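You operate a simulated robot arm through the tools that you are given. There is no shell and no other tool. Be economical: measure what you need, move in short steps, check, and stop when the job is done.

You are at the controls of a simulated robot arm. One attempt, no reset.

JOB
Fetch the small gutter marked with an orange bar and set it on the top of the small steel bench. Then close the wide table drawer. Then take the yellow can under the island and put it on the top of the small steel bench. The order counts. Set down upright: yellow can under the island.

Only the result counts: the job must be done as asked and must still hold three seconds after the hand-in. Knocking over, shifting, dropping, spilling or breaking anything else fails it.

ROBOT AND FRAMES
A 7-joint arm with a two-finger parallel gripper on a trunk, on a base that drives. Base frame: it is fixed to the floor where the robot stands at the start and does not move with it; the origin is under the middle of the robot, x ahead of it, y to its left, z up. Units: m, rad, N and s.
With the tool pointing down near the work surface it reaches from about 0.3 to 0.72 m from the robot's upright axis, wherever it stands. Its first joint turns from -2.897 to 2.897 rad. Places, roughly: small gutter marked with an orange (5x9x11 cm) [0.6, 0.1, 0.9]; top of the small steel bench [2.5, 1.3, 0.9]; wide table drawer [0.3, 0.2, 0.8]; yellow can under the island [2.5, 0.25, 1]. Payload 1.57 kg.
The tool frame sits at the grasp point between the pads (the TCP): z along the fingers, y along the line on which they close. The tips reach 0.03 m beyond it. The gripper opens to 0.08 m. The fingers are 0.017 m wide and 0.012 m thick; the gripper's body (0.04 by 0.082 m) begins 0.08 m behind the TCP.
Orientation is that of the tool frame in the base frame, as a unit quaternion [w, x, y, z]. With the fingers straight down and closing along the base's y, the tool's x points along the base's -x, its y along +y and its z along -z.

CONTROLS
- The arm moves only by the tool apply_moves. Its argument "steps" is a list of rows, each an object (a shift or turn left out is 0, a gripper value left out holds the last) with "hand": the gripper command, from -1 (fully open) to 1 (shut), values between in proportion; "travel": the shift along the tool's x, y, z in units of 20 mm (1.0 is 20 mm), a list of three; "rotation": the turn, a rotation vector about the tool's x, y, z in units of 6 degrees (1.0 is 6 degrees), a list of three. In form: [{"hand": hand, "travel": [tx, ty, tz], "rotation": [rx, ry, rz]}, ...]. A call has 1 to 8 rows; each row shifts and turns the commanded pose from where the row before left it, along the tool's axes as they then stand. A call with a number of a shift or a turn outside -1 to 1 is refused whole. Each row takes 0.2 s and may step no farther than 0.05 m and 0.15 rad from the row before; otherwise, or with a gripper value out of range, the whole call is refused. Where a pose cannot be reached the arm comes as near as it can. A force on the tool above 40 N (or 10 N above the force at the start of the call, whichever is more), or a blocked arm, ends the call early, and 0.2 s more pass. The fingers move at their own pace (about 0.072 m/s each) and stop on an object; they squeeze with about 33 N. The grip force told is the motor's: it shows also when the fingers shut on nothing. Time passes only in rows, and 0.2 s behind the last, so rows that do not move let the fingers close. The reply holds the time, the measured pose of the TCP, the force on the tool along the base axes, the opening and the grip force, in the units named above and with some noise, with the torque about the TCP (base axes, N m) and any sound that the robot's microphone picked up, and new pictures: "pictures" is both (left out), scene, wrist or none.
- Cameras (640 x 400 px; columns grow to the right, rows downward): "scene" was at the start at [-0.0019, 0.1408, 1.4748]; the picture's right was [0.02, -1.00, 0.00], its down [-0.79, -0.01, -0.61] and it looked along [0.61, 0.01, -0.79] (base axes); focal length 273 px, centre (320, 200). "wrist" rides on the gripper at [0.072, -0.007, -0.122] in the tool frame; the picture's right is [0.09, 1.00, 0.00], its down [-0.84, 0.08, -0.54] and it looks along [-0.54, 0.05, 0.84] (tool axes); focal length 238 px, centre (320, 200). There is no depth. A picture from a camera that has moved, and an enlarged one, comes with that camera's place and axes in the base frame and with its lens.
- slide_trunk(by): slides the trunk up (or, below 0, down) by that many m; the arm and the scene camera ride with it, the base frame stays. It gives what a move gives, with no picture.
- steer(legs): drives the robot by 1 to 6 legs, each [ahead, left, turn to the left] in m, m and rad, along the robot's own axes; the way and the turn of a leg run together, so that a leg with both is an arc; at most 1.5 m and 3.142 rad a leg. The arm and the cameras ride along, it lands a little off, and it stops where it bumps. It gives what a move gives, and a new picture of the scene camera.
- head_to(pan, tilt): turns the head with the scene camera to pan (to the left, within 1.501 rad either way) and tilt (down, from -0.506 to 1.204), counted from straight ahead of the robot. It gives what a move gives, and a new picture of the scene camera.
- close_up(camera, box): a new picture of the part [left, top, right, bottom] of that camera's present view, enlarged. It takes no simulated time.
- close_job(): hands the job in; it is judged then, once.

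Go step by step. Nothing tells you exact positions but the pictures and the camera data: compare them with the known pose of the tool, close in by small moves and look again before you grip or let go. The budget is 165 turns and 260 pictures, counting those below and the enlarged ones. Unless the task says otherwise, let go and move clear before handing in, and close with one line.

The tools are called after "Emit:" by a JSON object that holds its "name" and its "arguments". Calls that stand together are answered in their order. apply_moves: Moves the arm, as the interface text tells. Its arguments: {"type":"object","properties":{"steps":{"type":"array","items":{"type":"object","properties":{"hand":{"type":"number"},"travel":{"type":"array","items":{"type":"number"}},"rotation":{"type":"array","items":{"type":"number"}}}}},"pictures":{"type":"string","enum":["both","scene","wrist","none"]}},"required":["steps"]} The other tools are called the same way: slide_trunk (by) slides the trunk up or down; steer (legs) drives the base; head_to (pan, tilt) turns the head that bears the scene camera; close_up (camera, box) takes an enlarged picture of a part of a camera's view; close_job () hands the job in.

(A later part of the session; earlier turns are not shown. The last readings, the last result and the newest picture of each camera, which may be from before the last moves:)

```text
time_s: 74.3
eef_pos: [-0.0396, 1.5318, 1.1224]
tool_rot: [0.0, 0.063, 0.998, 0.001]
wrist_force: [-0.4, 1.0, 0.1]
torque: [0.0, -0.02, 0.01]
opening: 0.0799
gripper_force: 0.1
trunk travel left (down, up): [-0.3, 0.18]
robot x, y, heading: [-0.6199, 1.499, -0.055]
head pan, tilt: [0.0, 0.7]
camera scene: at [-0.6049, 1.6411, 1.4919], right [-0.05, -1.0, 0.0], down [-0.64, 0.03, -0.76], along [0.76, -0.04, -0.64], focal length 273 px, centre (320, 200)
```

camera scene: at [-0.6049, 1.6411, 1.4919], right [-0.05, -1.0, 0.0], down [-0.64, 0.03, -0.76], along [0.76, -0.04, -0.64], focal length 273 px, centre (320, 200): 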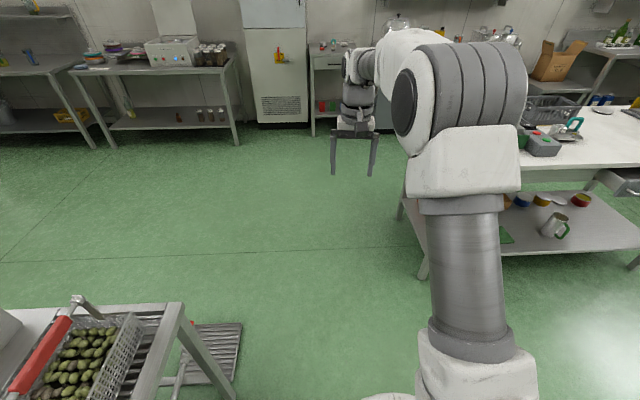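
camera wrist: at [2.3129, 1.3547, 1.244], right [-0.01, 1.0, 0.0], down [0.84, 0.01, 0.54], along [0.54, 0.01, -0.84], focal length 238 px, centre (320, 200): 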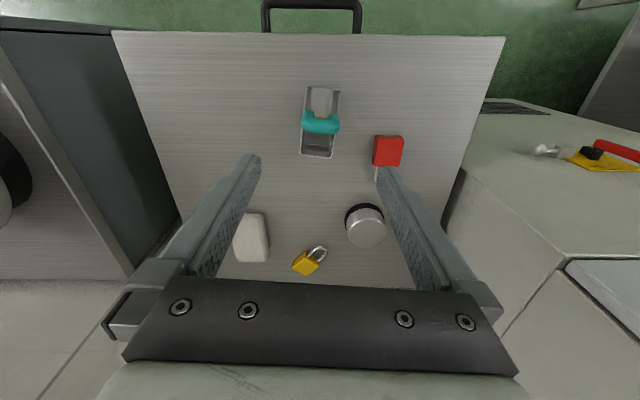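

At (-0.62, 1.50). I straighten and drive right to face the drawer.

Emit:
{"name": "steer", "arguments": {"legs": [[0, 0, 0.05], [0, -1.35, 0]]}}

Emit:
{"name": "head_to", "arguments": {"pan": 0.0, "tilt": 0.8}}

```text
time_s: 85.0
eef_pos: [-0.0307, 0.2296, 1.1219]
tool_rot: [0.0, 0.026, 1.0, 0.0]
wrist_force: [0.3, 0.6, -0.6]
torque: [0.0, 0.01, 0.03]
opening: 0.08
gripper_force: 0.1
trunk travel left (down, up): [-0.3, 0.18]
robot x, y, heading: [-0.6067, 0.1575, 0.018]
head pan, tilt: [0.0, 0.7]
camera scene: at [-0.6023, 0.2981, 1.4919], right [0.02, -1.0, 0.0], down [-0.64, -0.01, -0.76], along [0.76, 0.02, -0.64], focal length 273 px, centre (320, 200)
```

scene: 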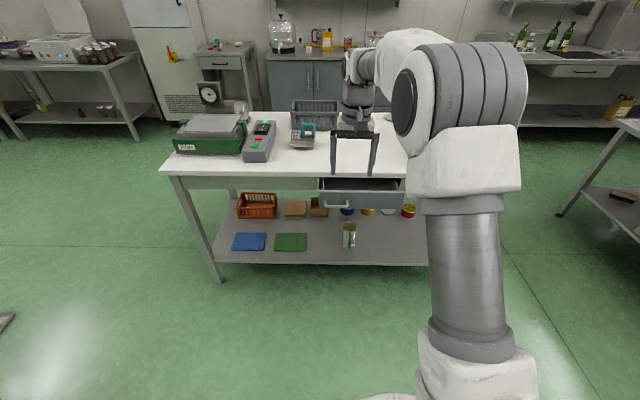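

```text
time_s: 85.7
eef_pos: [-0.0312, 0.2303, 1.1224]
tool_rot: [0.0, 0.026, 1.0, 0.0]
wrist_force: [-0.9, -0.4, 0.0]
torque: [-0.01, 0.01, 0.02]
opening: 0.0799
gripper_force: 0.0
trunk travel left (down, up): [-0.3, 0.18]
robot x, y, heading: [-0.6075, 0.1591, 0.023]
head pan, tilt: [0.0, 0.799]
camera scene: at [-0.6066, 0.298, 1.4836], right [0.02, -1.0, 0.0], down [-0.72, -0.01, -0.7], along [0.7, 0.01, -0.72], focal length 273 px, centre (320, 200)
```

scene: 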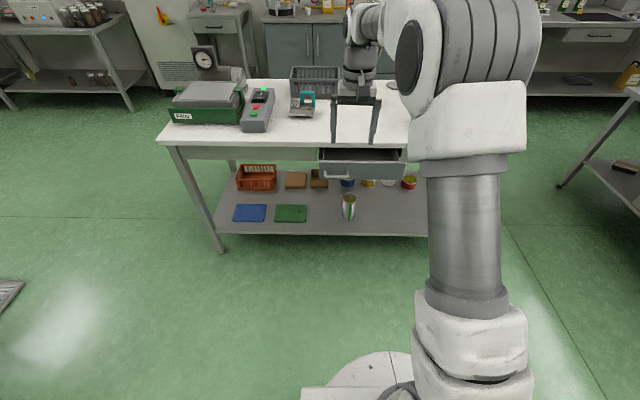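

I enlarge the drawer.

Emit:
{"name": "close_up", "arguments": {"camera": "scene", "box": [280, 110, 440, 210]}}

Emit:
{"name": "apply_moves", "arguments": {"steps": [{"travel": [0, 0, 0], "hand": 1}, {}, {}, {}], "pictures": "wrist"}}

```text
4.00 times, centred on (360, 160) of scene
camera zoom: at [-0.6066, 0.298, 1.4836], right [0.02, -1.0, 0.0], down [-0.72, -0.01, -0.7], along [0.7, 0.01, -0.72], focal length 1091 px, centre (160, 360)
```

zoom: 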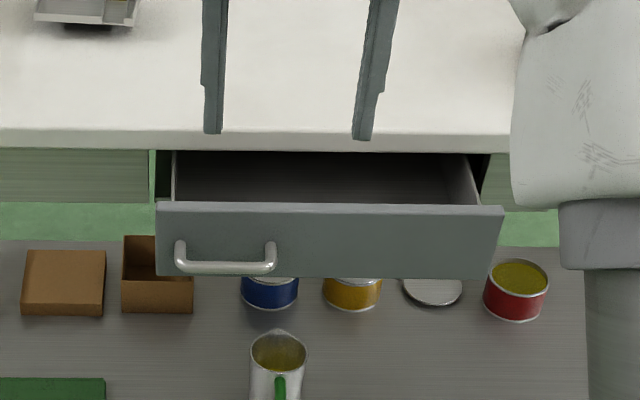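

```text
time_s: 86.7
eef_pos: [-0.0312, 0.2311, 1.1214]
tool_rot: [0.001, 0.026, 1.0, -0.001]
wrist_force: [0.4, -1.1, 0.4]
torque: [0.02, 0.03, 0.02]
opening: 0.0001
gripper_force: 21.9
trunk travel left (down, up): [-0.3, 0.18]
robot x, y, heading: [-0.6049, 0.1564, 0.02]
head pan, tilt: [0.0, 0.799]
camera wrist: at [-0.1016, 0.2293, 1.2436], right [-0.04, 1.0, 0.0], down [0.84, 0.03, 0.54], along [0.54, 0.02, -0.84], focal length 238 px, centre (320, 200)
```

wrist: 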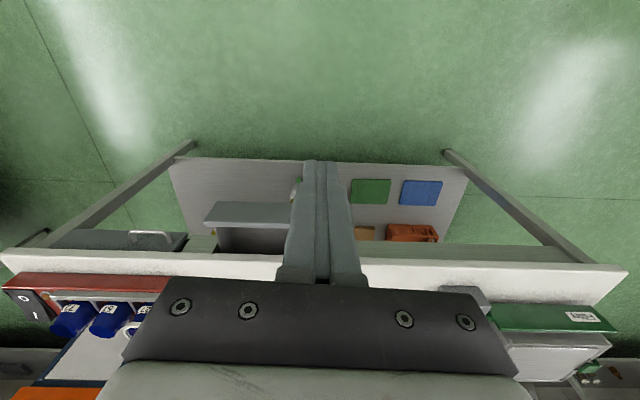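

The drawer face is at x≈0.235, z 0.74–0.82, y -0.02–0.31, handle on the left half. I lower the trunk and pitch the closed fingers forward to push on the face at y≈0.12.

Emit:
{"name": "slide_trunk", "arguments": {"by": -0.2}}

Emit:
{"name": "apply_moves", "arguments": {"steps": [{"rotation": [0, -1, 0]}, {"rotation": [0, -1, 0]}, {"rotation": [0, -1, 0]}, {"rotation": [0, -1, 0]}, {"rotation": [0, -1, 0]}, {"rotation": [0, -1, 0]}, {"rotation": [0, -1, 0]}, {"rotation": [0, -1, 0]}], "pictures": "none"}}

Emit:
{"name": "apply_moves", "arguments": {"steps": [{"rotation": [0, -1, 0]}, {"rotation": [0, -1, 0]}, {"rotation": [0, -1, 0]}, {"rotation": [0, -1, 0]}, {}]}}

```text
time_s: 88.9
eef_pos: [-0.031, 0.2312, 0.9224]
tool_rot: [0.0, 0.026, 1.0, 0.0]
wrist_force: [1.0, -1.3, -0.4]
torque: [0.04, -0.02, 0.01]
opening: 0.0
gripper_force: 20.9
trunk travel left (down, up): [-0.1, 0.38]
robot x, y, heading: [-0.6039, 0.157, 0.022]
head pan, tilt: [0.0, 0.799]
```

```text
time_s: 90.7
eef_pos: [-0.0303, 0.2313, 0.9226]
tool_rot: [0.407, 0.024, 0.913, -0.01]
wrist_force: [1.3, -0.8, -0.5]
torque: [0.02, 0.01, 0.02]
opening: 0.0
gripper_force: 21.0
trunk travel left (down, up): [-0.1, 0.38]
robot x, y, heading: [-0.606, 0.1563, 0.02]
head pan, tilt: [0.0, 0.799]
```

```text
time_s: 91.9
eef_pos: [-0.0305, 0.2308, 0.9223]
tool_rot: [0.588, 0.021, 0.808, -0.015]
wrist_force: [-0.2, -0.3, 0.0]
torque: [0.03, 0.03, -0.03]
opening: 0.0
gripper_force: 20.9
trunk travel left (down, up): [-0.1, 0.38]
robot x, y, heading: [-0.6104, 0.1584, 0.025]
head pan, tilt: [0.0, 0.799]
camera scene: at [-0.6066, 0.298, 1.2836], right [0.02, -1.0, 0.0], down [-0.72, -0.01, -0.7], along [0.7, 0.01, -0.72], focal length 273 px, centre (320, 200)
camera wrist: at [-0.1678, 0.2327, 0.8912], right [0.02, 1.0, -0.09], down [-0.25, 0.09, 0.96], along [0.97, 0.0, 0.25], focal length 238 px, centre (320, 200)
```

scene: 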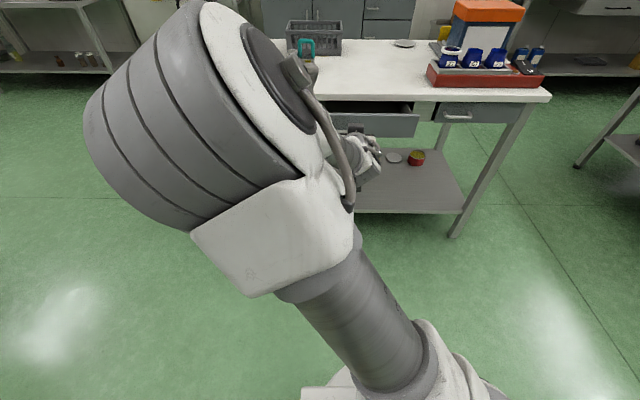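
wrist: 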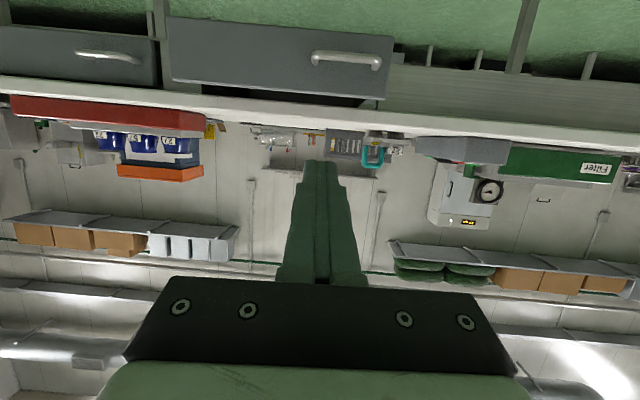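

Two drawers are seen: the wide one open, a narrower one on the right shut. I lower the fingers to face height, then drive nearer and right.

Emit:
{"name": "apply_moves", "arguments": {"steps": [{"travel": [0.9, 0, 0.29]}, {"travel": [0.9, 0, 0.29]}, {"travel": [0.9, 0, 0.29]}, {"travel": [0.9, 0, 0.29]}, {"travel": [0.9, 0, 0.29]}, {"travel": [0.9, 0, 0.29]}, {"travel": [0.9, 0, 0.29]}], "pictures": "none"}}

Emit:
{"name": "steer", "arguments": {"legs": [[0, -0.11, -0.02], [0.13, 0, 0]]}}

Emit:
{"name": "apply_moves", "arguments": {"steps": [{}]}}

```text
time_s: 93.5
eef_pos: [-0.0311, 0.2303, 0.7879]
tool_rot: [0.588, 0.022, 0.809, -0.016]
wrist_force: [0.4, 0.1, -0.8]
torque: [-0.01, 0.02, -0.01]
opening: 0.0001
gripper_force: 21.2
trunk travel left (down, up): [-0.1, 0.38]
robot x, y, heading: [-0.6069, 0.1564, 0.019]
head pan, tilt: [0.0, 0.799]
```

```text
time_s: 96.0
eef_pos: [0.1003, 0.1097, 0.7876]
tool_rot: [0.587, 0.03, 0.809, -0.022]
wrist_force: [0.0, -0.5, -0.3]
torque: [0.01, 0.01, -0.01]
opening: 0.0
gripper_force: 20.9
trunk travel left (down, up): [-0.1, 0.38]
robot x, y, heading: [-0.4797, 0.0482, -0.004]
head pan, tilt: [0.0, 0.799]
camera scene: at [-0.4741, 0.1875, 1.2836], right [0.0, -1.0, 0.0], down [-0.72, 0.0, -0.7], along [0.7, 0.0, -0.72], focal length 273 px, centre (320, 200)
```

scene: 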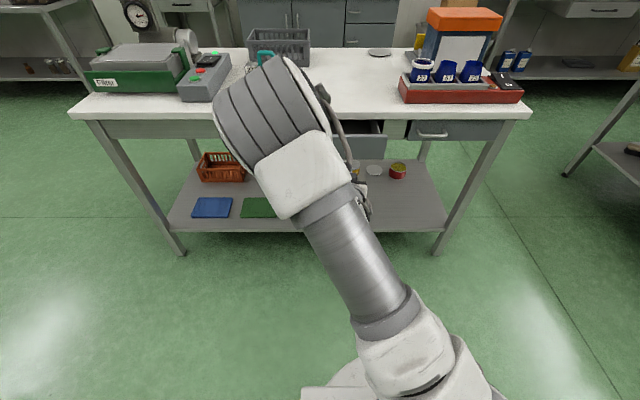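

```text
time_s: 96.5
eef_pos: [0.1016, 0.1076, 0.7874]
tool_rot: [0.587, 0.03, 0.809, -0.021]
wrist_force: [-0.8, 0.3, 0.5]
torque: [0.0, 0.01, 0.04]
opening: 0.0
gripper_force: 21.5
trunk travel left (down, up): [-0.1, 0.38]
robot x, y, heading: [-0.4774, 0.0458, -0.004]
head pan, tilt: [0.0, 0.799]
camera scene: at [-0.474, 0.1875, 1.2836], right [0.0, -1.0, 0.0], down [-0.72, 0.0, -0.7], along [0.7, 0.0, -0.72], focal length 273 px, centre (320, 200)
camera wrist: at [-0.0371, 0.1132, 0.7568], right [0.05, 1.0, -0.09], down [-0.25, 0.1, 0.96], along [0.97, -0.02, 0.25], focal length 238 px, centre (320, 200)
```

scene: 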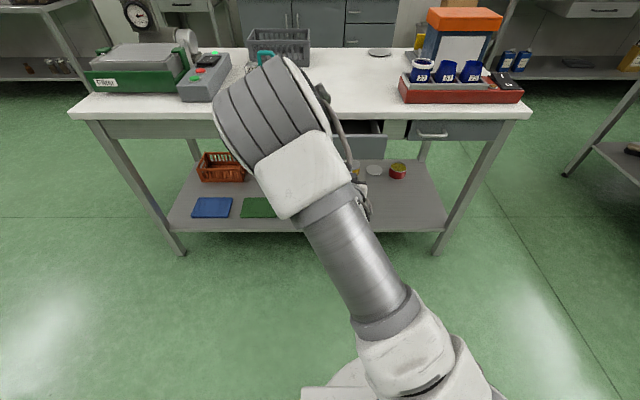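
wrist: 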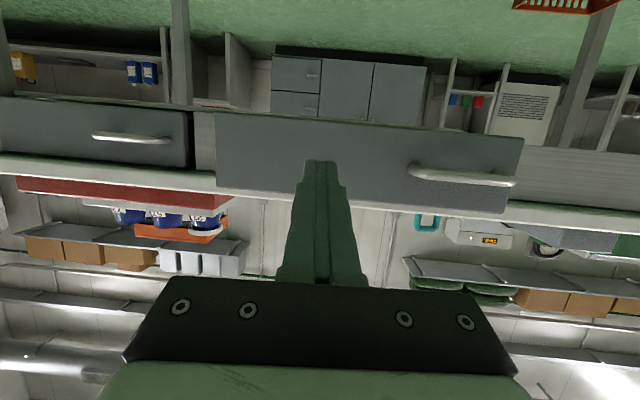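

Fingertips point at the face. I push forward horizontally.

Emit:
{"name": "apply_moves", "arguments": {"steps": [{"travel": [-0.3, 0, 0.95]}, {"travel": [-0.3, 0, 0.95]}, {"travel": [-0.3, 0, 0.95]}, {"travel": [-0.3, 0, 0.95]}, {"travel": [-0.15, 0, 0.47]}, {"travel": [-0.15, 0, 0.47]}, {"travel": [-0.15, 0, 0.47]}]}}

```text
time_s: 98.0
eef_pos: [0.2102, 0.1007, 0.787]
tool_rot: [0.587, 0.03, 0.809, -0.022]
wrist_force: [-0.2, 0.6, -0.1]
torque: [0.01, 0.0, -0.02]
opening: 0.0
gripper_force: 21.3
trunk travel left (down, up): [-0.1, 0.38]
robot x, y, heading: [-0.4764, 0.0487, -0.002]
head pan, tilt: [0.0, 0.799]
camera scene: at [-0.4741, 0.1875, 1.2836], right [0.0, -1.0, 0.0], down [-0.72, 0.0, -0.7], along [0.7, 0.0, -0.72], focal length 273 px, centre (320, 200)
camera wrist: at [0.0722, 0.1054, 0.7561], right [0.05, 1.0, -0.09], down [-0.25, 0.1, 0.96], along [0.97, -0.02, 0.25], focal length 238 px, centre (320, 200)
```

scene: 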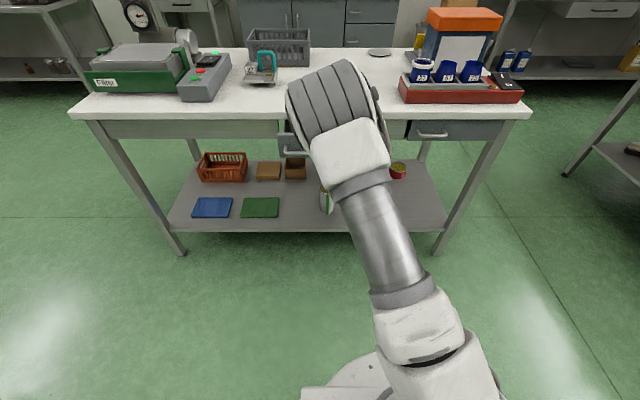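
wrist: 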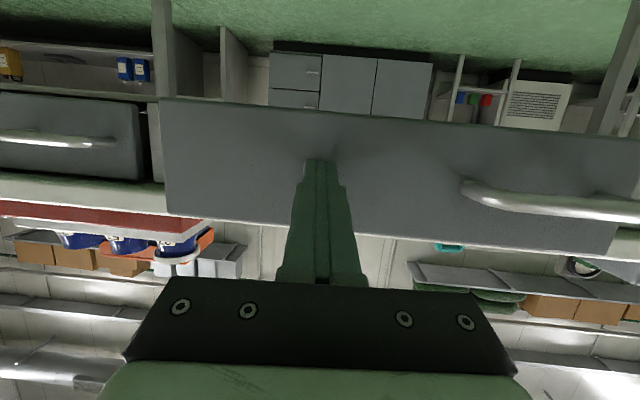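

Near contact. I continue pushing.

Emit:
{"name": "apply_moves", "arguments": {"steps": [{"travel": [-0.15, 0, 0.47]}, {"travel": [-0.15, 0, 0.47]}, {"travel": [-0.15, 0, 0.47]}, {"travel": [-0.15, 0, 0.47]}, {"travel": [-0.15, 0, 0.47]}, {}]}}

```text
time_s: 99.5
eef_pos: [0.2588, 0.0965, 0.7865]
tool_rot: [0.587, 0.031, 0.808, -0.022]
wrist_force: [0.3, -0.8, -0.9]
torque: [0.01, 0.01, 0.03]
opening: 0.0
gripper_force: 21.6
trunk travel left (down, up): [-0.1, 0.38]
robot x, y, heading: [-0.4757, 0.0475, -0.002]
head pan, tilt: [0.0, 0.799]
camera scene: at [-0.474, 0.1875, 1.2836], right [0.0, -1.0, 0.0], down [-0.72, 0.0, -0.7], along [0.7, 0.0, -0.72], focal length 273 px, centre (320, 200)
camera wrist: at [0.1211, 0.1012, 0.7556], right [0.05, 1.0, -0.09], down [-0.25, 0.1, 0.96], along [0.97, -0.02, 0.25], focal length 238 px, centre (320, 200)
```

scene: 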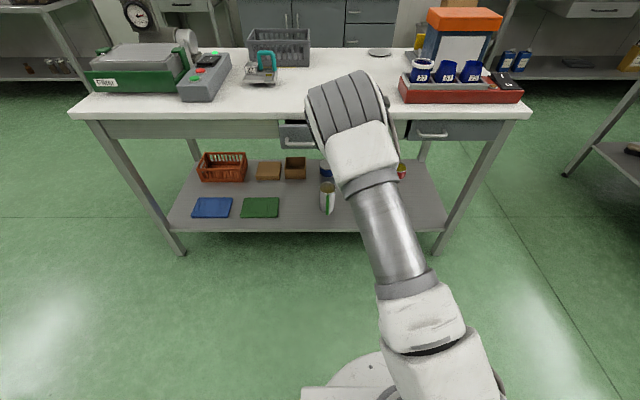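
wrist: 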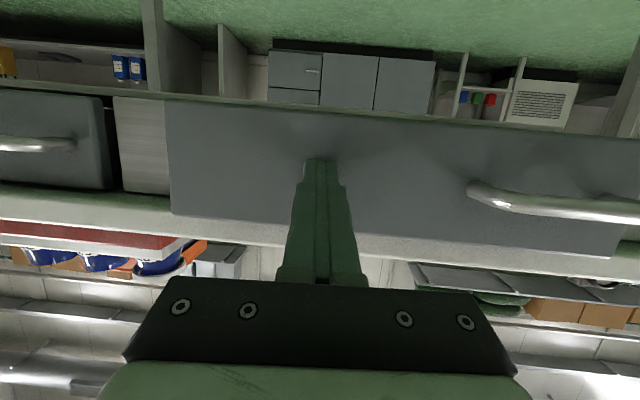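

The drawer moves with the fingers. I keep pushing until it stops.

Emit:
{"name": "apply_moves", "arguments": {"steps": [{"travel": [-0.15, 0, 0.47]}, {"travel": [-0.15, 0, 0.47]}, {"travel": [-0.15, 0, 0.47]}, {"travel": [-0.15, 0, 0.47]}, {"travel": [-0.15, 0, 0.47]}, {}]}}

```text
time_s: 100.8
eef_pos: [0.3085, 0.0925, 0.7846]
tool_rot: [0.587, 0.029, 0.809, -0.022]
wrist_force: [-0.7, 0.3, -0.1]
torque: [0.01, -0.04, 0.0]
opening: 0.0003
gripper_force: 21.7
trunk travel left (down, up): [-0.1, 0.38]
robot x, y, heading: [-0.4773, 0.0436, -0.002]
head pan, tilt: [0.0, 0.799]
camera scene: at [-0.474, 0.1875, 1.2836], right [0.0, -1.0, 0.0], down [-0.72, 0.0, -0.7], along [0.7, 0.0, -0.72], focal length 273 px, centre (320, 200)
camera wrist: at [0.1707, 0.097, 0.7547], right [0.05, 1.0, -0.09], down [-0.25, 0.1, 0.96], along [0.97, -0.02, 0.25], focal length 238 px, centre (320, 200)
```

scene: 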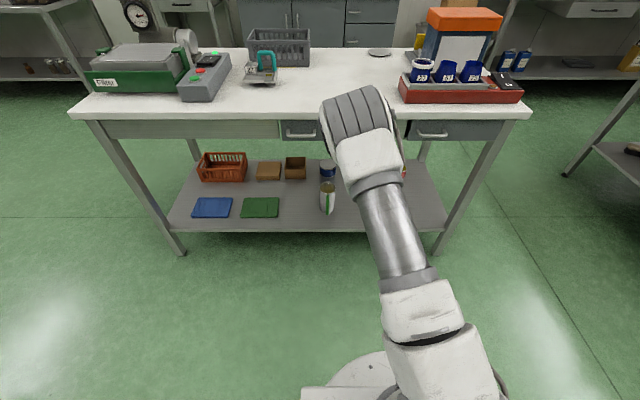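
wrist: 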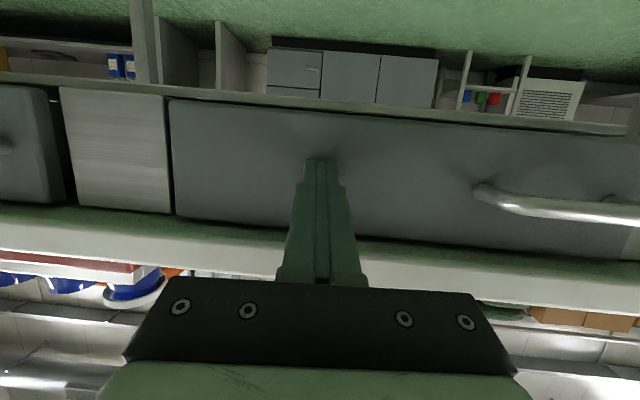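

Nearly flush. A few small steps until it stops.

Emit:
{"name": "apply_moves", "arguments": {"steps": [{"travel": [-0.09, 0, 0.28]}, {"travel": [-0.09, 0, 0.28]}, {"travel": [-0.09, 0, 0.28]}, {}]}}

```text
time_s: 101.3
eef_pos: [0.3089, 0.0924, 0.7854]
tool_rot: [0.586, 0.03, 0.81, -0.021]
wrist_force: [-24.8, -1.2, 10.2]
torque: [0.08, -0.27, 0.07]
opening: 0.0002
gripper_force: 21.5
trunk travel left (down, up): [-0.1, 0.38]
robot x, y, heading: [-0.4769, 0.0464, -0.003]
head pan, tilt: [0.0, 0.799]
stopped in row 2: the force on the tool passed its limit at 50 N (the readings are from after the stop); the commanded pose is now the measured one
camera scene: at [-0.4774, 0.1873, 1.2838], right [0.0, -1.0, 0.0], down [-0.72, 0.0, -0.7], along [0.7, 0.0, -0.72], focal length 273 px, centre (320, 200)
camera wrist: at [0.1715, 0.0972, 0.7556], right [0.05, 1.0, -0.09], down [-0.25, 0.1, 0.96], along [0.97, -0.02, 0.25], focal length 238 px, centre (320, 200)
```

scene: 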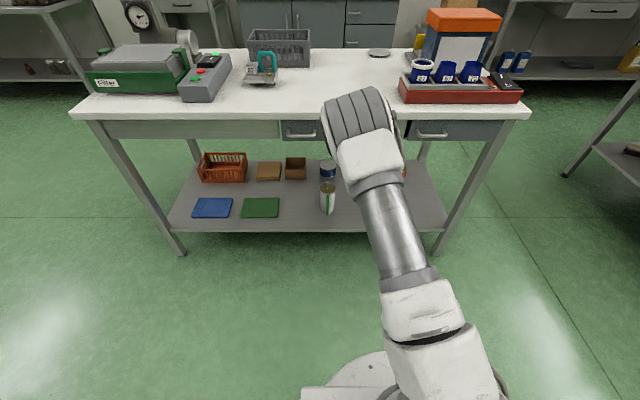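
wrist: 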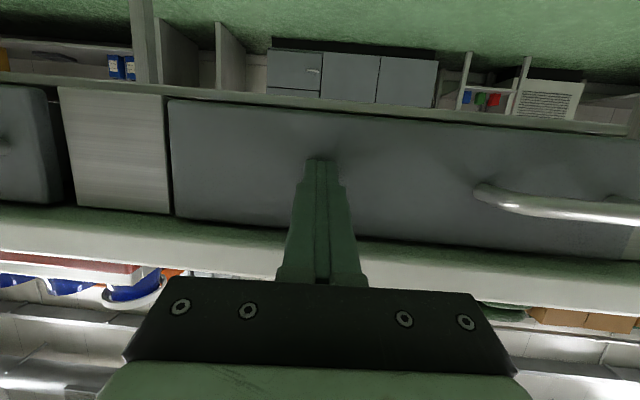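

The drawer has hit its stop. I withdraw and inspect.

Emit:
{"name": "apply_moves", "arguments": {"steps": [{"travel": [0.15, 0, -0.47]}, {"travel": [0.3, 0, -0.95]}, {"travel": [0.3, 0, -0.95]}, {"travel": [0.3, 0, -0.95]}, {"travel": [0.3, 0, -0.95]}, {"travel": [0.3, 0, -0.95]}, {"travel": [0.3, 0, -0.95]}, {"travel": [0.3, 0, -0.95]}]}}

Emit:
{"name": "steer", "arguments": {"legs": [[-0.25, 0, 0]]}}

Emit:
{"name": "close_up", "arguments": {"camera": "wrist", "box": [100, 0, 540, 275]}}

```text
time_s: 103.1
eef_pos: [0.1628, 0.1039, 0.7856]
tool_rot: [0.584, 0.03, 0.811, -0.022]
wrist_force: [-0.1, -0.4, 0.3]
torque: [-0.02, 0.0, -0.01]
opening: 0.0
gripper_force: 21.1
trunk travel left (down, up): [-0.1, 0.38]
robot x, y, heading: [-0.4761, 0.0497, -0.004]
head pan, tilt: [0.0, 0.799]
camera scene: at [-0.4746, 0.1874, 1.2836], right [0.0, -1.0, 0.0], down [-0.72, 0.0, -0.7], along [0.7, 0.0, -0.72], focal length 273 px, centre (320, 200)
camera wrist: at [0.0252, 0.1084, 0.7557], right [0.04, 1.0, -0.09], down [-0.24, 0.1, 0.97], along [0.97, -0.02, 0.25], focal length 238 px, centre (320, 200)
```

scene: 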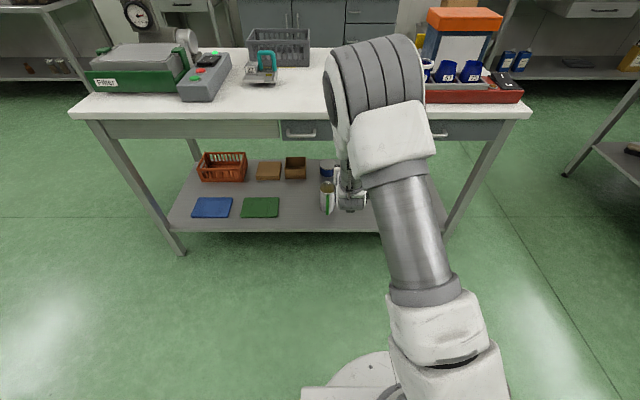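
wrist: 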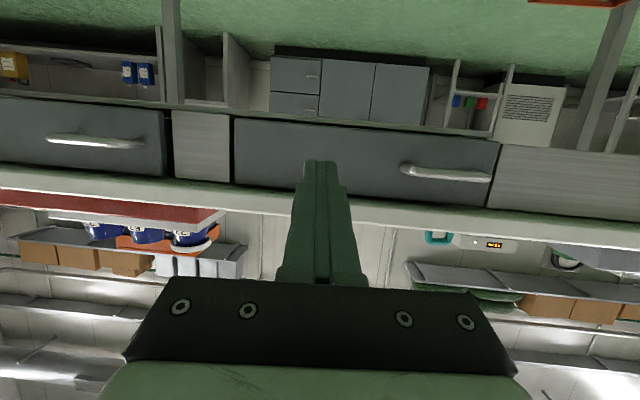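

```text
time_s: 105.3
eef_pos: [-0.0862, 0.1033, 0.7854]
tool_rot: [0.584, 0.03, 0.811, -0.022]
wrist_force: [0.4, 0.3, 0.5]
torque: [0.01, 0.01, -0.03]
opening: 0.0
gripper_force: 21.2
trunk travel left (down, up): [-0.1, 0.38]
robot x, y, heading: [-0.7269, 0.0505, 0.001]
head pan, tilt: [0.0, 0.799]
camera scene: at [-0.7236, 0.188, 1.2836], right [0.0, -1.0, 0.0], down [-0.72, 0.0, -0.7], along [0.7, 0.0, -0.72], focal length 273 px, centre (320, 200)
```

scene: 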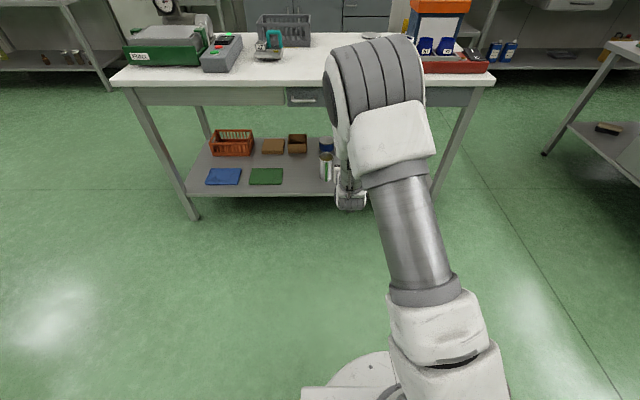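

```text
1.45 times, centred on (320, 138) of wrist
camera zoom: at [-0.2237, 0.1075, 0.7558], right [0.05, 0.99, -0.09], down [-0.24, 0.1, 0.97], along [0.97, -0.02, 0.25], focal length 347 px, centre (320, 291)
```

zoom: 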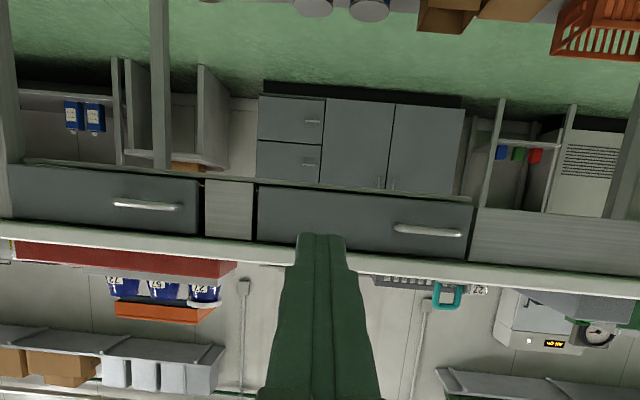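

The drawer is flush with the apron. I restore the tool's downward pose, raise the trunk and head for the can.

Emit:
{"name": "slide_trunk", "arguments": {"by": 0.3}}

Emit:
{"name": "apply_moves", "arguments": {"steps": [{"rotation": [0, 1, 0], "hand": -1}, {"rotation": [0, 1, 0]}, {"rotation": [0, 1, 0]}, {"rotation": [0, 1, 0]}, {"rotation": [0, 1, 0]}, {"rotation": [0, 1, 0]}, {"rotation": [0, 1, 0]}, {"rotation": [0, 1, 0]}], "pictures": "none"}}

Emit:
{"name": "apply_moves", "arguments": {"steps": [{"rotation": [0, 1, 0]}, {"rotation": [0, 1, 0]}, {"rotation": [0, 1, 0]}, {"rotation": [0, 1, 0]}, {}], "pictures": "scene"}}

Emit:
{"name": "head_to", "arguments": {"pan": -0.2, "tilt": 0.75}}

```text
time_s: 108.3
eef_pos: [-0.0848, 0.1028, 1.0853]
tool_rot: [0.584, 0.031, 0.811, -0.022]
wrist_force: [-0.4, -0.9, -0.3]
torque: [0.02, 0.0, 0.01]
opening: 0.0001
gripper_force: 21.5
trunk travel left (down, up): [-0.4, 0.08]
robot x, y, heading: [-0.7251, 0.0502, -0.003]
head pan, tilt: [0.0, 0.799]
```

```text
time_s: 110.1
eef_pos: [-0.0851, 0.1037, 1.0856]
tool_rot: [0.204, 0.037, 0.978, -0.008]
wrist_force: [0.4, -0.2, 0.8]
torque: [-0.03, 0.01, -0.02]
opening: 0.08
gripper_force: 0.1
trunk travel left (down, up): [-0.4, 0.08]
robot x, y, heading: [-0.7283, 0.0471, -0.003]
head pan, tilt: [0.0, 0.799]
```

```text
time_s: 111.3
eef_pos: [-0.0849, 0.1015, 1.0856]
tool_rot: [-0.004, 0.039, 0.999, 0.0]
wrist_force: [0.1, -0.8, -0.4]
torque: [0.0, 0.0, -0.02]
opening: 0.0802
gripper_force: 0.0
trunk travel left (down, up): [-0.4, 0.08]
robot x, y, heading: [-0.7273, 0.0478, -0.005]
head pan, tilt: [0.0, 0.799]
camera scene: at [-0.7235, 0.1879, 1.5836], right [0.0, -1.0, 0.0], down [-0.72, 0.0, -0.7], along [0.7, 0.0, -0.72], focal length 273 px, centre (320, 200)
```

scene: 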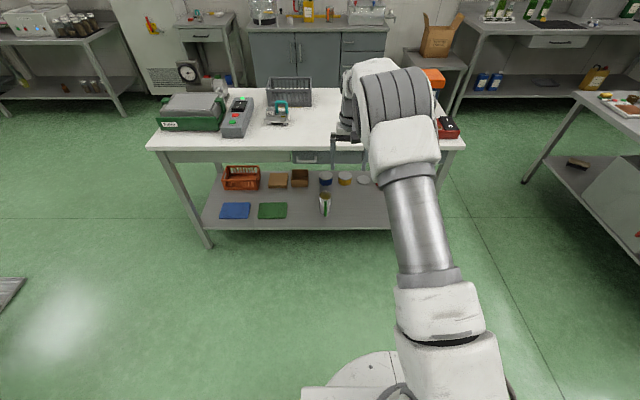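

```text
time_s: 112.1
eef_pos: [-0.0851, 0.1028, 1.0851]
tool_rot: [-0.004, 0.038, 0.999, 0.0]
wrist_force: [-0.8, 0.0, -0.4]
torque: [0.0, 0.01, 0.01]
opening: 0.0802
gripper_force: 0.1
trunk travel left (down, up): [-0.4, 0.08]
robot x, y, heading: [-0.7295, 0.0485, -0.001]
head pan, tilt: [-0.201, 0.75]
camera scene: at [-0.7231, 0.1715, 1.5876], right [-0.2, -0.98, 0.0], down [-0.67, 0.14, -0.73], along [0.72, -0.15, -0.68], focal length 273 px, centre (320, 200)
```

scene: 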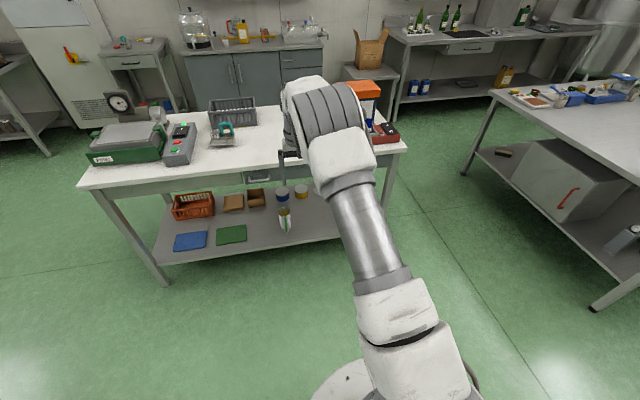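

I drive around the table again.

Emit:
{"name": "steer", "arguments": {"legs": [[0, 1.42, 0], [1.0, 0, 0], [0.9, 0, 0]]}}

```text
time_s: 134.7
eef_pos: [1.7816, 1.4989, 1.0852]
tool_rot: [-0.004, 0.039, 0.999, 0.0]
wrist_force: [0.2, 0.1, -1.0]
torque: [-0.03, 0.0, 0.04]
opening: 0.0798
gripper_force: 0.0
trunk travel left (down, up): [-0.4, 0.08]
robot x, y, heading: [1.1417, 1.4444, -0.005]
head pan, tilt: [-0.201, 0.75]
camera scene: at [1.1449, 1.5672, 1.5876], right [-0.2, -0.98, 0.0], down [-0.67, 0.14, -0.73], along [0.72, -0.15, -0.68], focal length 273 px, centre (320, 200)
```

scene: 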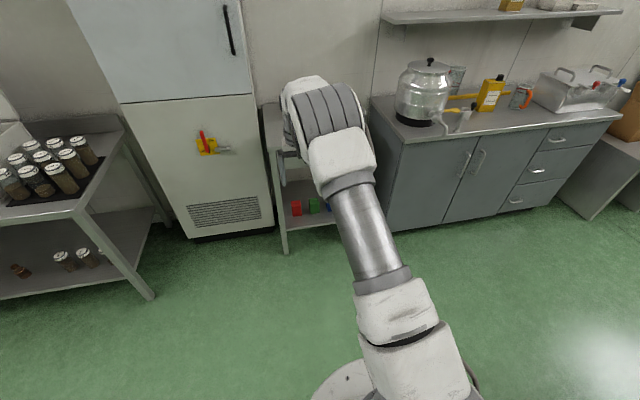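

I move ahead a bit for clearance from the table, then right to face the can.

Emit:
{"name": "steer", "arguments": {"legs": [[0.17, 0, 0], [0, -1.2, 0]]}}

Emit:
{"name": "head_to", "arguments": {"pan": 0.0, "tilt": 0.45}}

Emit:
{"name": "apply_moves", "arguments": {"steps": [{}], "pictures": "wrist"}}

```text
time_s: 145.2
eef_pos: [1.9598, 0.3208, 1.0856]
tool_rot: [-0.005, 0.029, 1.0, 0.001]
wrist_force: [0.2, 0.4, 0.7]
torque: [0.0, -0.02, -0.02]
opening: 0.0799
gripper_force: 0.0
trunk travel left (down, up): [-0.4, 0.08]
robot x, y, heading: [1.3197, 0.2602, 0.018]
head pan, tilt: [-0.201, 0.75]
camera scene: at [1.3221, 0.3791, 1.5876], right [-0.19, -0.98, 0.0], down [-0.67, 0.13, -0.73], along [0.72, -0.14, -0.68], focal length 273 px, centre (320, 200)
```

scene: 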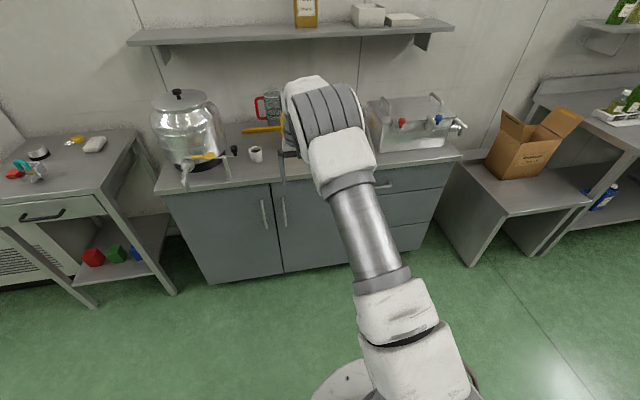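

```text
time_s: 146.0
eef_pos: [1.9599, 0.3217, 1.0849]
tool_rot: [-0.006, 0.03, 1.0, 0.0]
wrist_force: [-0.5, -0.4, -0.1]
torque: [0.01, 0.02, 0.01]
opening: 0.0799
gripper_force: 0.1
trunk travel left (down, up): [-0.4, 0.08]
robot x, y, heading: [1.3207, 0.2546, 0.02]
head pan, tilt: [0.0, 0.45]
camera scene: at [1.3326, 0.3957, 1.614], right [0.01, -1.0, 0.0], down [-0.44, -0.01, -0.9], along [0.9, 0.01, -0.44], focal length 273 px, centre (320, 200)
```

scene: 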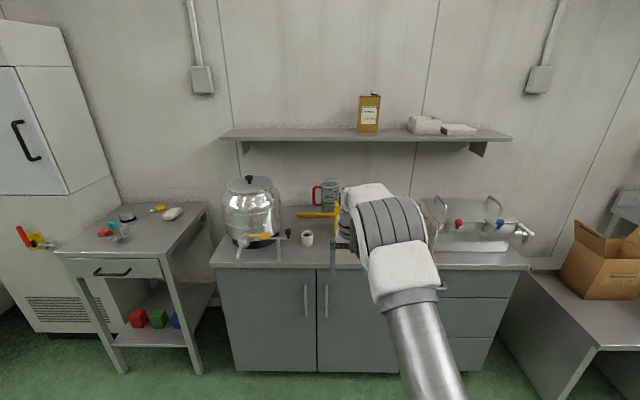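

```text
time_s: 146.4
eef_pos: [1.9603, 0.3199, 1.0852]
tool_rot: [-0.004, 0.03, 1.0, 0.0]
wrist_force: [-0.3, -1.0, 1.3]
torque: [-0.02, 0.0, 0.0]
opening: 0.0801
gripper_force: 0.1
trunk travel left (down, up): [-0.4, 0.08]
robot x, y, heading: [1.319, 0.2598, 0.018]
head pan, tilt: [0.0, 0.45]
camera wrist: at [1.89, 0.3193, 1.2078], right [-0.03, 1.0, 0.0], down [0.84, 0.03, 0.54], along [0.54, 0.02, -0.84], focal length 238 px, centre (320, 200)
```

wrist: 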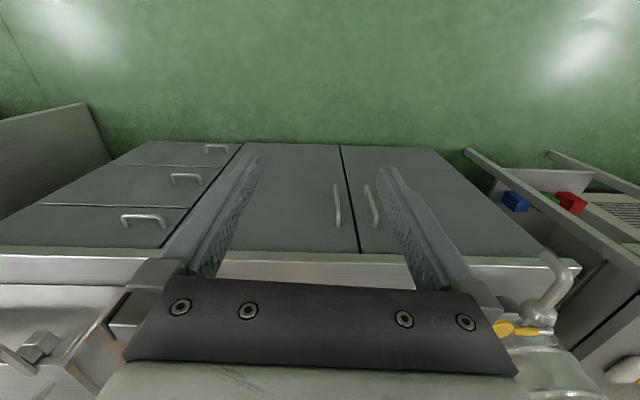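

The arm hides the can; I shift right so the can appears left of the arm.

Emit:
{"name": "steer", "arguments": {"legs": [[0, -0.24, -0.02]]}}

Emit:
{"name": "close_up", "arguments": {"camera": "scene", "box": [200, 120, 360, 260]}}

```text
time_s: 148.8
eef_pos: [1.9626, 0.0671, 1.0845]
tool_rot: [-0.005, 0.04, 0.999, 0.0]
wrist_force: [0.8, -0.8, 0.3]
torque: [-0.01, 0.01, 0.02]
opening: 0.0799
gripper_force: 0.1
trunk travel left (down, up): [-0.4, 0.08]
robot x, y, heading: [1.3223, 0.0176, -0.007]
head pan, tilt: [0.0, 0.45]
camera scene: at [1.3362, 0.1558, 1.614], right [-0.01, -1.0, 0.0], down [-0.44, 0.0, -0.9], along [0.9, -0.01, -0.44], focal length 273 px, centre (320, 200)
```

scene: 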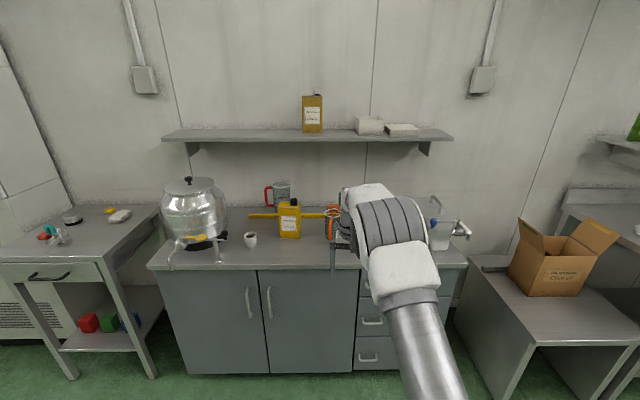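

```text
2.86 times, centred on (280, 190) of scene
camera zoom: at [1.3362, 0.1558, 1.614], right [-0.01, -1.0, 0.0], down [-0.44, 0.0, -0.9], along [0.9, -0.01, -0.44], focal length 779 px, centre (434, 229)
```

zoom: 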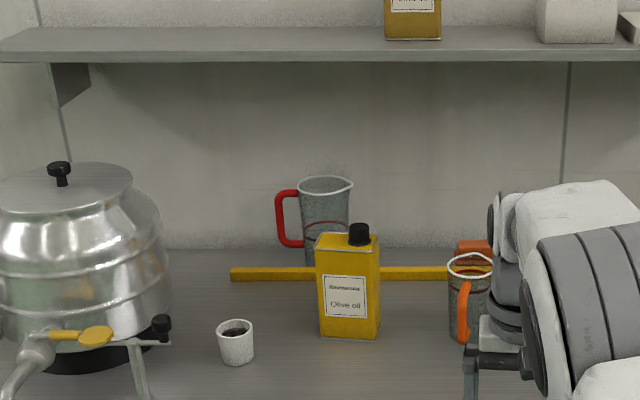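

The target is the "Olive oil" can at about (2.40, 0.28), roughly 9.5 cm wide by 5.5 cm deep, top ≈1.07. I raise the tool and turn it 90° so it closes along the can's depth.

Emit:
{"name": "slide_trunk", "arguments": {"by": 0.08}}

Emit:
{"name": "apply_moves", "arguments": {"steps": [{"rotation": [0, 0, -1], "travel": [0, 0, -0.6]}, {"rotation": [0, 0, -1], "travel": [0, 0, -0.6]}, {"rotation": [0, 0, -1], "travel": [0, 0, -0.6]}, {"rotation": [0, 0, -1], "travel": [0, 0, -0.6]}, {"rotation": [0, 0, -1]}, {"rotation": [0, 0, -1]}, {"rotation": [0, 0, -1]}, {"rotation": [0, 0, -1]}], "pictures": "none"}}

Emit:
{"name": "apply_moves", "arguments": {"steps": [{"rotation": [0, 0, -1]}, {"rotation": [0, 0, -1]}, {"rotation": [0, 0, -1]}, {"rotation": [0, 0, -1]}, {"rotation": [0, 0, -1]}, {"rotation": [0, 0, -1]}, {"rotation": [0, 0, -0.8]}]}}

```text
time_s: 150.0
eef_pos: [1.9626, 0.0675, 1.1651]
tool_rot: [-0.004, 0.041, 0.999, 0.0]
wrist_force: [0.0, -0.5, 0.0]
torque: [0.02, -0.01, 0.02]
opening: 0.08
gripper_force: 0.0
trunk travel left (down, up): [-0.48, 0.0]
robot x, y, heading: [1.318, 0.018, -0.005]
head pan, tilt: [0.0, 0.45]
```

```text
time_s: 151.8
eef_pos: [1.9626, 0.0667, 1.2131]
tool_rot: [-0.003, -0.369, 0.93, 0.001]
wrist_force: [-0.4, -1.0, -0.4]
torque: [-0.05, 0.0, -0.03]
opening: 0.0798
gripper_force: 0.1
trunk travel left (down, up): [-0.48, 0.0]
robot x, y, heading: [1.3222, 0.0189, -0.007]
head pan, tilt: [0.0, 0.45]
```

```text
time_s: 153.4
eef_pos: [1.9623, 0.0652, 1.2136]
tool_rot: [-0.002, -0.671, 0.742, 0.003]
wrist_force: [0.3, 0.8, -1.3]
torque: [0.03, 0.01, -0.03]
opening: 0.0803
gripper_force: 0.2
trunk travel left (down, up): [-0.48, 0.0]
robot x, y, heading: [1.3192, 0.012, -0.005]
head pan, tilt: [0.0, 0.45]
camera scene: at [1.3363, 0.1558, 1.694], right [-0.01, -1.0, 0.0], down [-0.44, 0.0, -0.9], along [0.9, -0.01, -0.44], focal length 273 px, centre (320, 200)
camera wrist: at [1.9635, -0.0049, 1.3358], right [-1.0, 0.01, 0.01], down [0.01, 0.84, 0.54], along [0.0, 0.54, -0.84], focal length 238 px, centre (320, 200)
```

scene: 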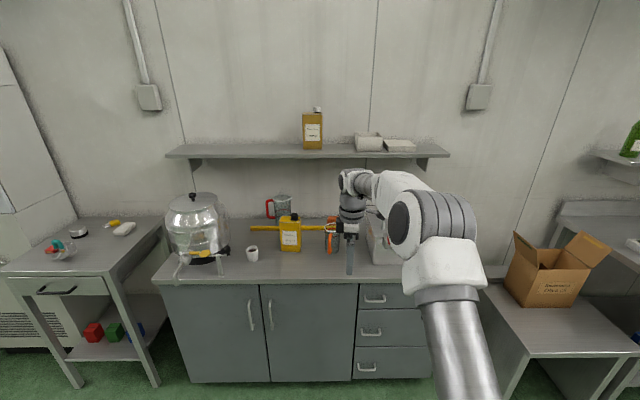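
wrist: 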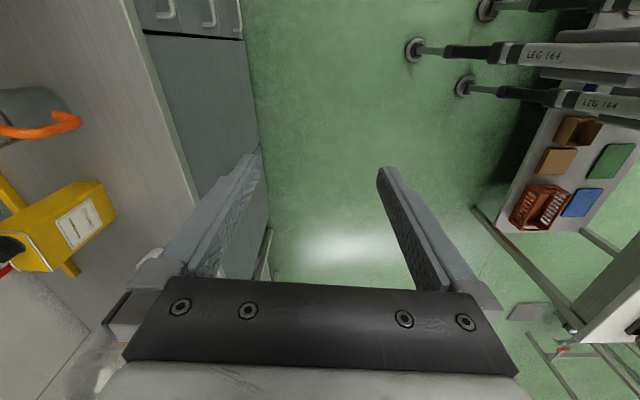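

The tool's closing axis is near the can's depth direction. I enlarge both views to triangulate the can.

Emit:
{"name": "close_up", "arguments": {"camera": "wrist", "box": [0, 160, 160, 290]}}

Emit:
{"name": "close_up", "arguments": {"camera": "scene", "box": [240, 195, 360, 265]}}

```text
3.08 times, centred on (80, 225) of wrist
camera zoom: at [1.9635, -0.0049, 1.3358], right [-1.0, 0.01, 0.01], down [0.01, 0.84, 0.54], along [0.0, 0.54, -0.84], focal length 733 px, centre (1058, 123)
```

zoom: 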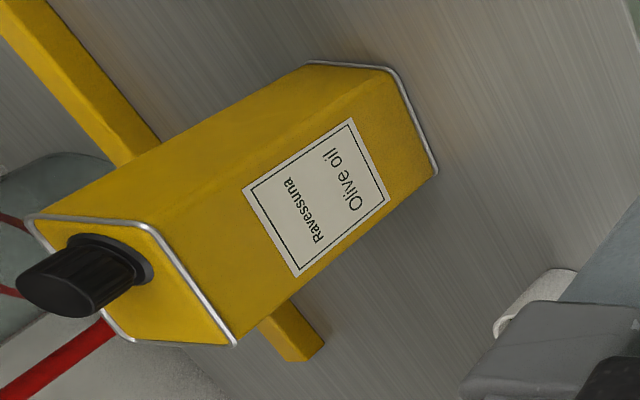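

```text
5.33 times, centred on (300, 230) of scene
camera zoom: at [1.3363, 0.1558, 1.694], right [-0.01, -1.0, 0.0], down [-0.44, 0.0, -0.9], along [0.9, -0.01, -0.44], focal length 1455 px, centre (427, 40)
```

zoom: 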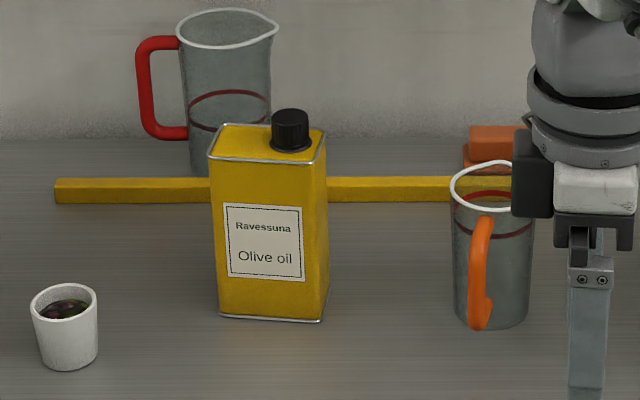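

The can's top centre is about (2.477, 0.287, 1.035), cap to 1.066, depth 5.9 cm, yaw -0.10 – matching the tool. I lower to 1.12, drive left and ahead, and check.

Emit:
{"name": "apply_moves", "arguments": {"steps": [{"travel": [0, 0, 0.95]}, {"travel": [0, 0, 0.95]}, {"travel": [0, 0, 0.95]}, {"travel": [0, 0, 0.95]}, {"travel": [0, 0, 0.7]}], "pictures": "none"}}

Emit:
{"name": "steer", "arguments": {"legs": [[0, 0.222, 0], [0.38, 0, 0]]}}

Emit:
{"name": "apply_moves", "arguments": {"steps": [{}], "pictures": "wrist"}}

```text
time_s: 154.6
eef_pos: [1.9603, 0.0665, 1.124]
tool_rot: [-0.002, -0.669, 0.743, 0.002]
wrist_force: [-0.1, -0.2, -0.5]
torque: [-0.03, -0.01, 0.04]
opening: 0.0802
gripper_force: 0.0
trunk travel left (down, up): [-0.48, 0.0]
robot x, y, heading: [1.3189, 0.015, -0.012]
head pan, tilt: [0.0, 0.45]
```

```text
time_s: 159.5
eef_pos: [2.341, 0.2861, 1.1241]
tool_rot: [-0.002, -0.669, 0.743, 0.003]
wrist_force: [0.4, -0.4, -0.3]
torque: [-0.02, -0.01, 0.04]
opening: 0.0799
gripper_force: 0.1
trunk travel left (down, up): [-0.48, 0.0]
robot x, y, heading: [1.6978, 0.2362, -0.01]
head pan, tilt: [0.0, 0.45]
camera scene: at [1.7157, 0.3752, 1.694], right [-0.01, -1.0, 0.0], down [-0.44, 0.0, -0.9], along [0.9, -0.01, -0.44], focal length 273 px, centre (320, 200)
```

scene: 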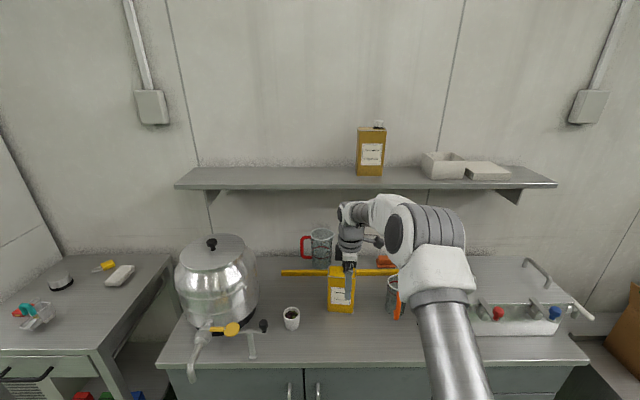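

```text
time_s: 159.9
eef_pos: [2.341, 0.2874, 1.1241]
tool_rot: [-0.002, -0.67, 0.742, 0.004]
wrist_force: [0.0, 0.4, -0.8]
torque: [-0.02, 0.01, -0.01]
opening: 0.0804
gripper_force: 0.2
trunk travel left (down, up): [-0.48, 0.0]
robot x, y, heading: [1.7011, 0.2386, -0.008]
head pan, tilt: [0.0, 0.45]
camera wrist: at [2.3418, 0.2157, 1.2456], right [-1.0, 0.01, 0.01], down [0.01, 0.84, 0.54], along [0.0, 0.54, -0.84], focal length 238 px, centre (320, 200)
```

wrist: 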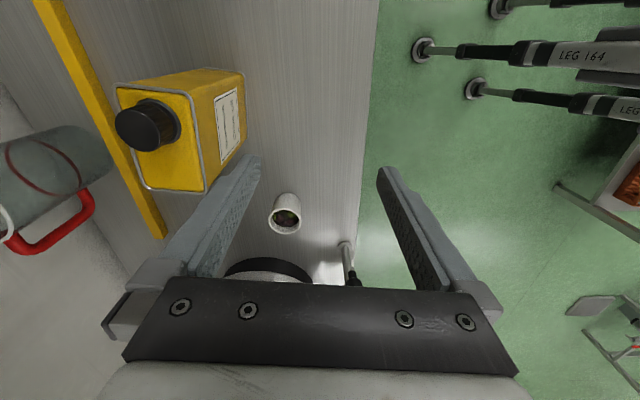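

Wrist view agrees: can top centre at (2.48, 0.285). Counter front is ≈2.25, so I can drive on 0.13 m.

Emit:
{"name": "steer", "arguments": {"legs": [[0.13, 0, 0]]}}

Emit:
{"name": "apply_moves", "arguments": {"steps": [{}], "pictures": "wrist"}}

Emit:
{"name": "close_up", "arguments": {"camera": "scene", "box": [300, 160, 480, 330]}}

```text
time_s: 161.4
eef_pos: [2.4694, 0.2864, 1.1236]
tool_rot: [-0.003, -0.67, 0.742, 0.004]
wrist_force: [0.2, -1.0, -1.3]
torque: [0.0, 0.0, -0.02]
opening: 0.0799
gripper_force: 0.1
trunk travel left (down, up): [-0.48, 0.0]
robot x, y, heading: [1.827, 0.2387, -0.01]
head pan, tilt: [0.0, 0.45]
camera scene: at [1.844, 0.374, 1.694], right [-0.01, -1.0, 0.0], down [-0.44, 0.0, -0.9], along [0.9, -0.01, -0.44], focal length 273 px, centre (320, 200)
```

scene: 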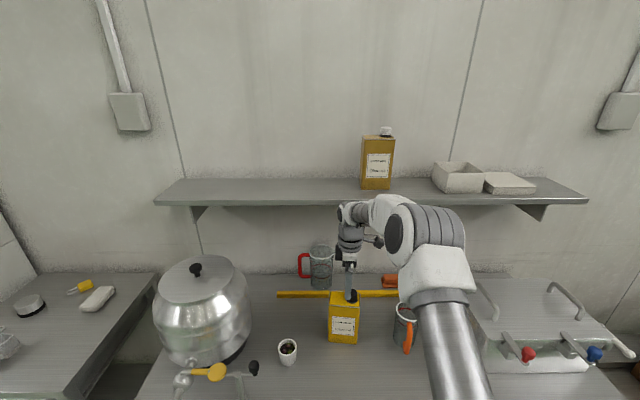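

```text
time_s: 161.8
eef_pos: [2.4682, 0.2841, 1.1242]
tool_rot: [-0.003, -0.669, 0.743, 0.002]
wrist_force: [0.2, 0.0, -0.3]
torque: [0.0, 0.01, 0.01]
opening: 0.0801
gripper_force: 0.0
trunk travel left (down, up): [-0.48, 0.0]
robot x, y, heading: [1.8242, 0.2327, -0.01]
head pan, tilt: [0.0, 0.45]
camera wrist: at [2.4697, 0.2136, 1.2457], right [-1.0, 0.01, 0.01], down [0.01, 0.84, 0.54], along [0.0, 0.54, -0.84], focal length 238 px, centre (320, 200)
```

wrist: 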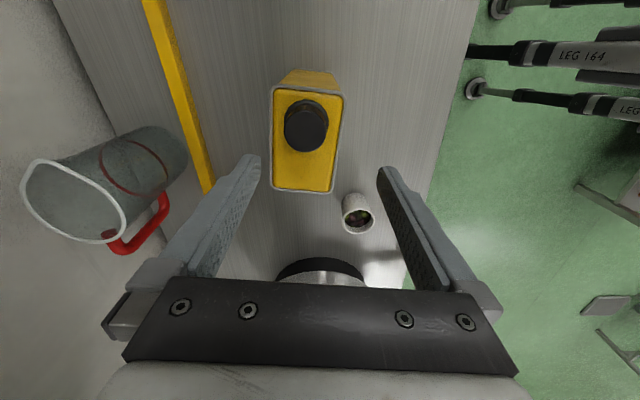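

```text
2.35 times, centred on (390, 245) of scene
camera zoom: at [1.8436, 0.374, 1.694], right [-0.01, -1.0, 0.0], down [-0.44, 0.0, -0.9], along [0.9, -0.01, -0.44], focal length 642 px, centre (155, 94)
```

zoom: 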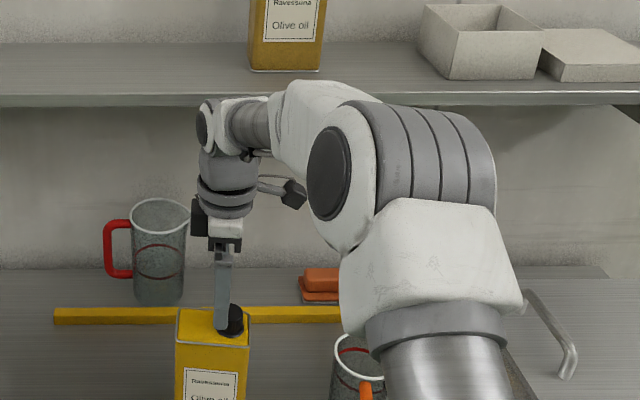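

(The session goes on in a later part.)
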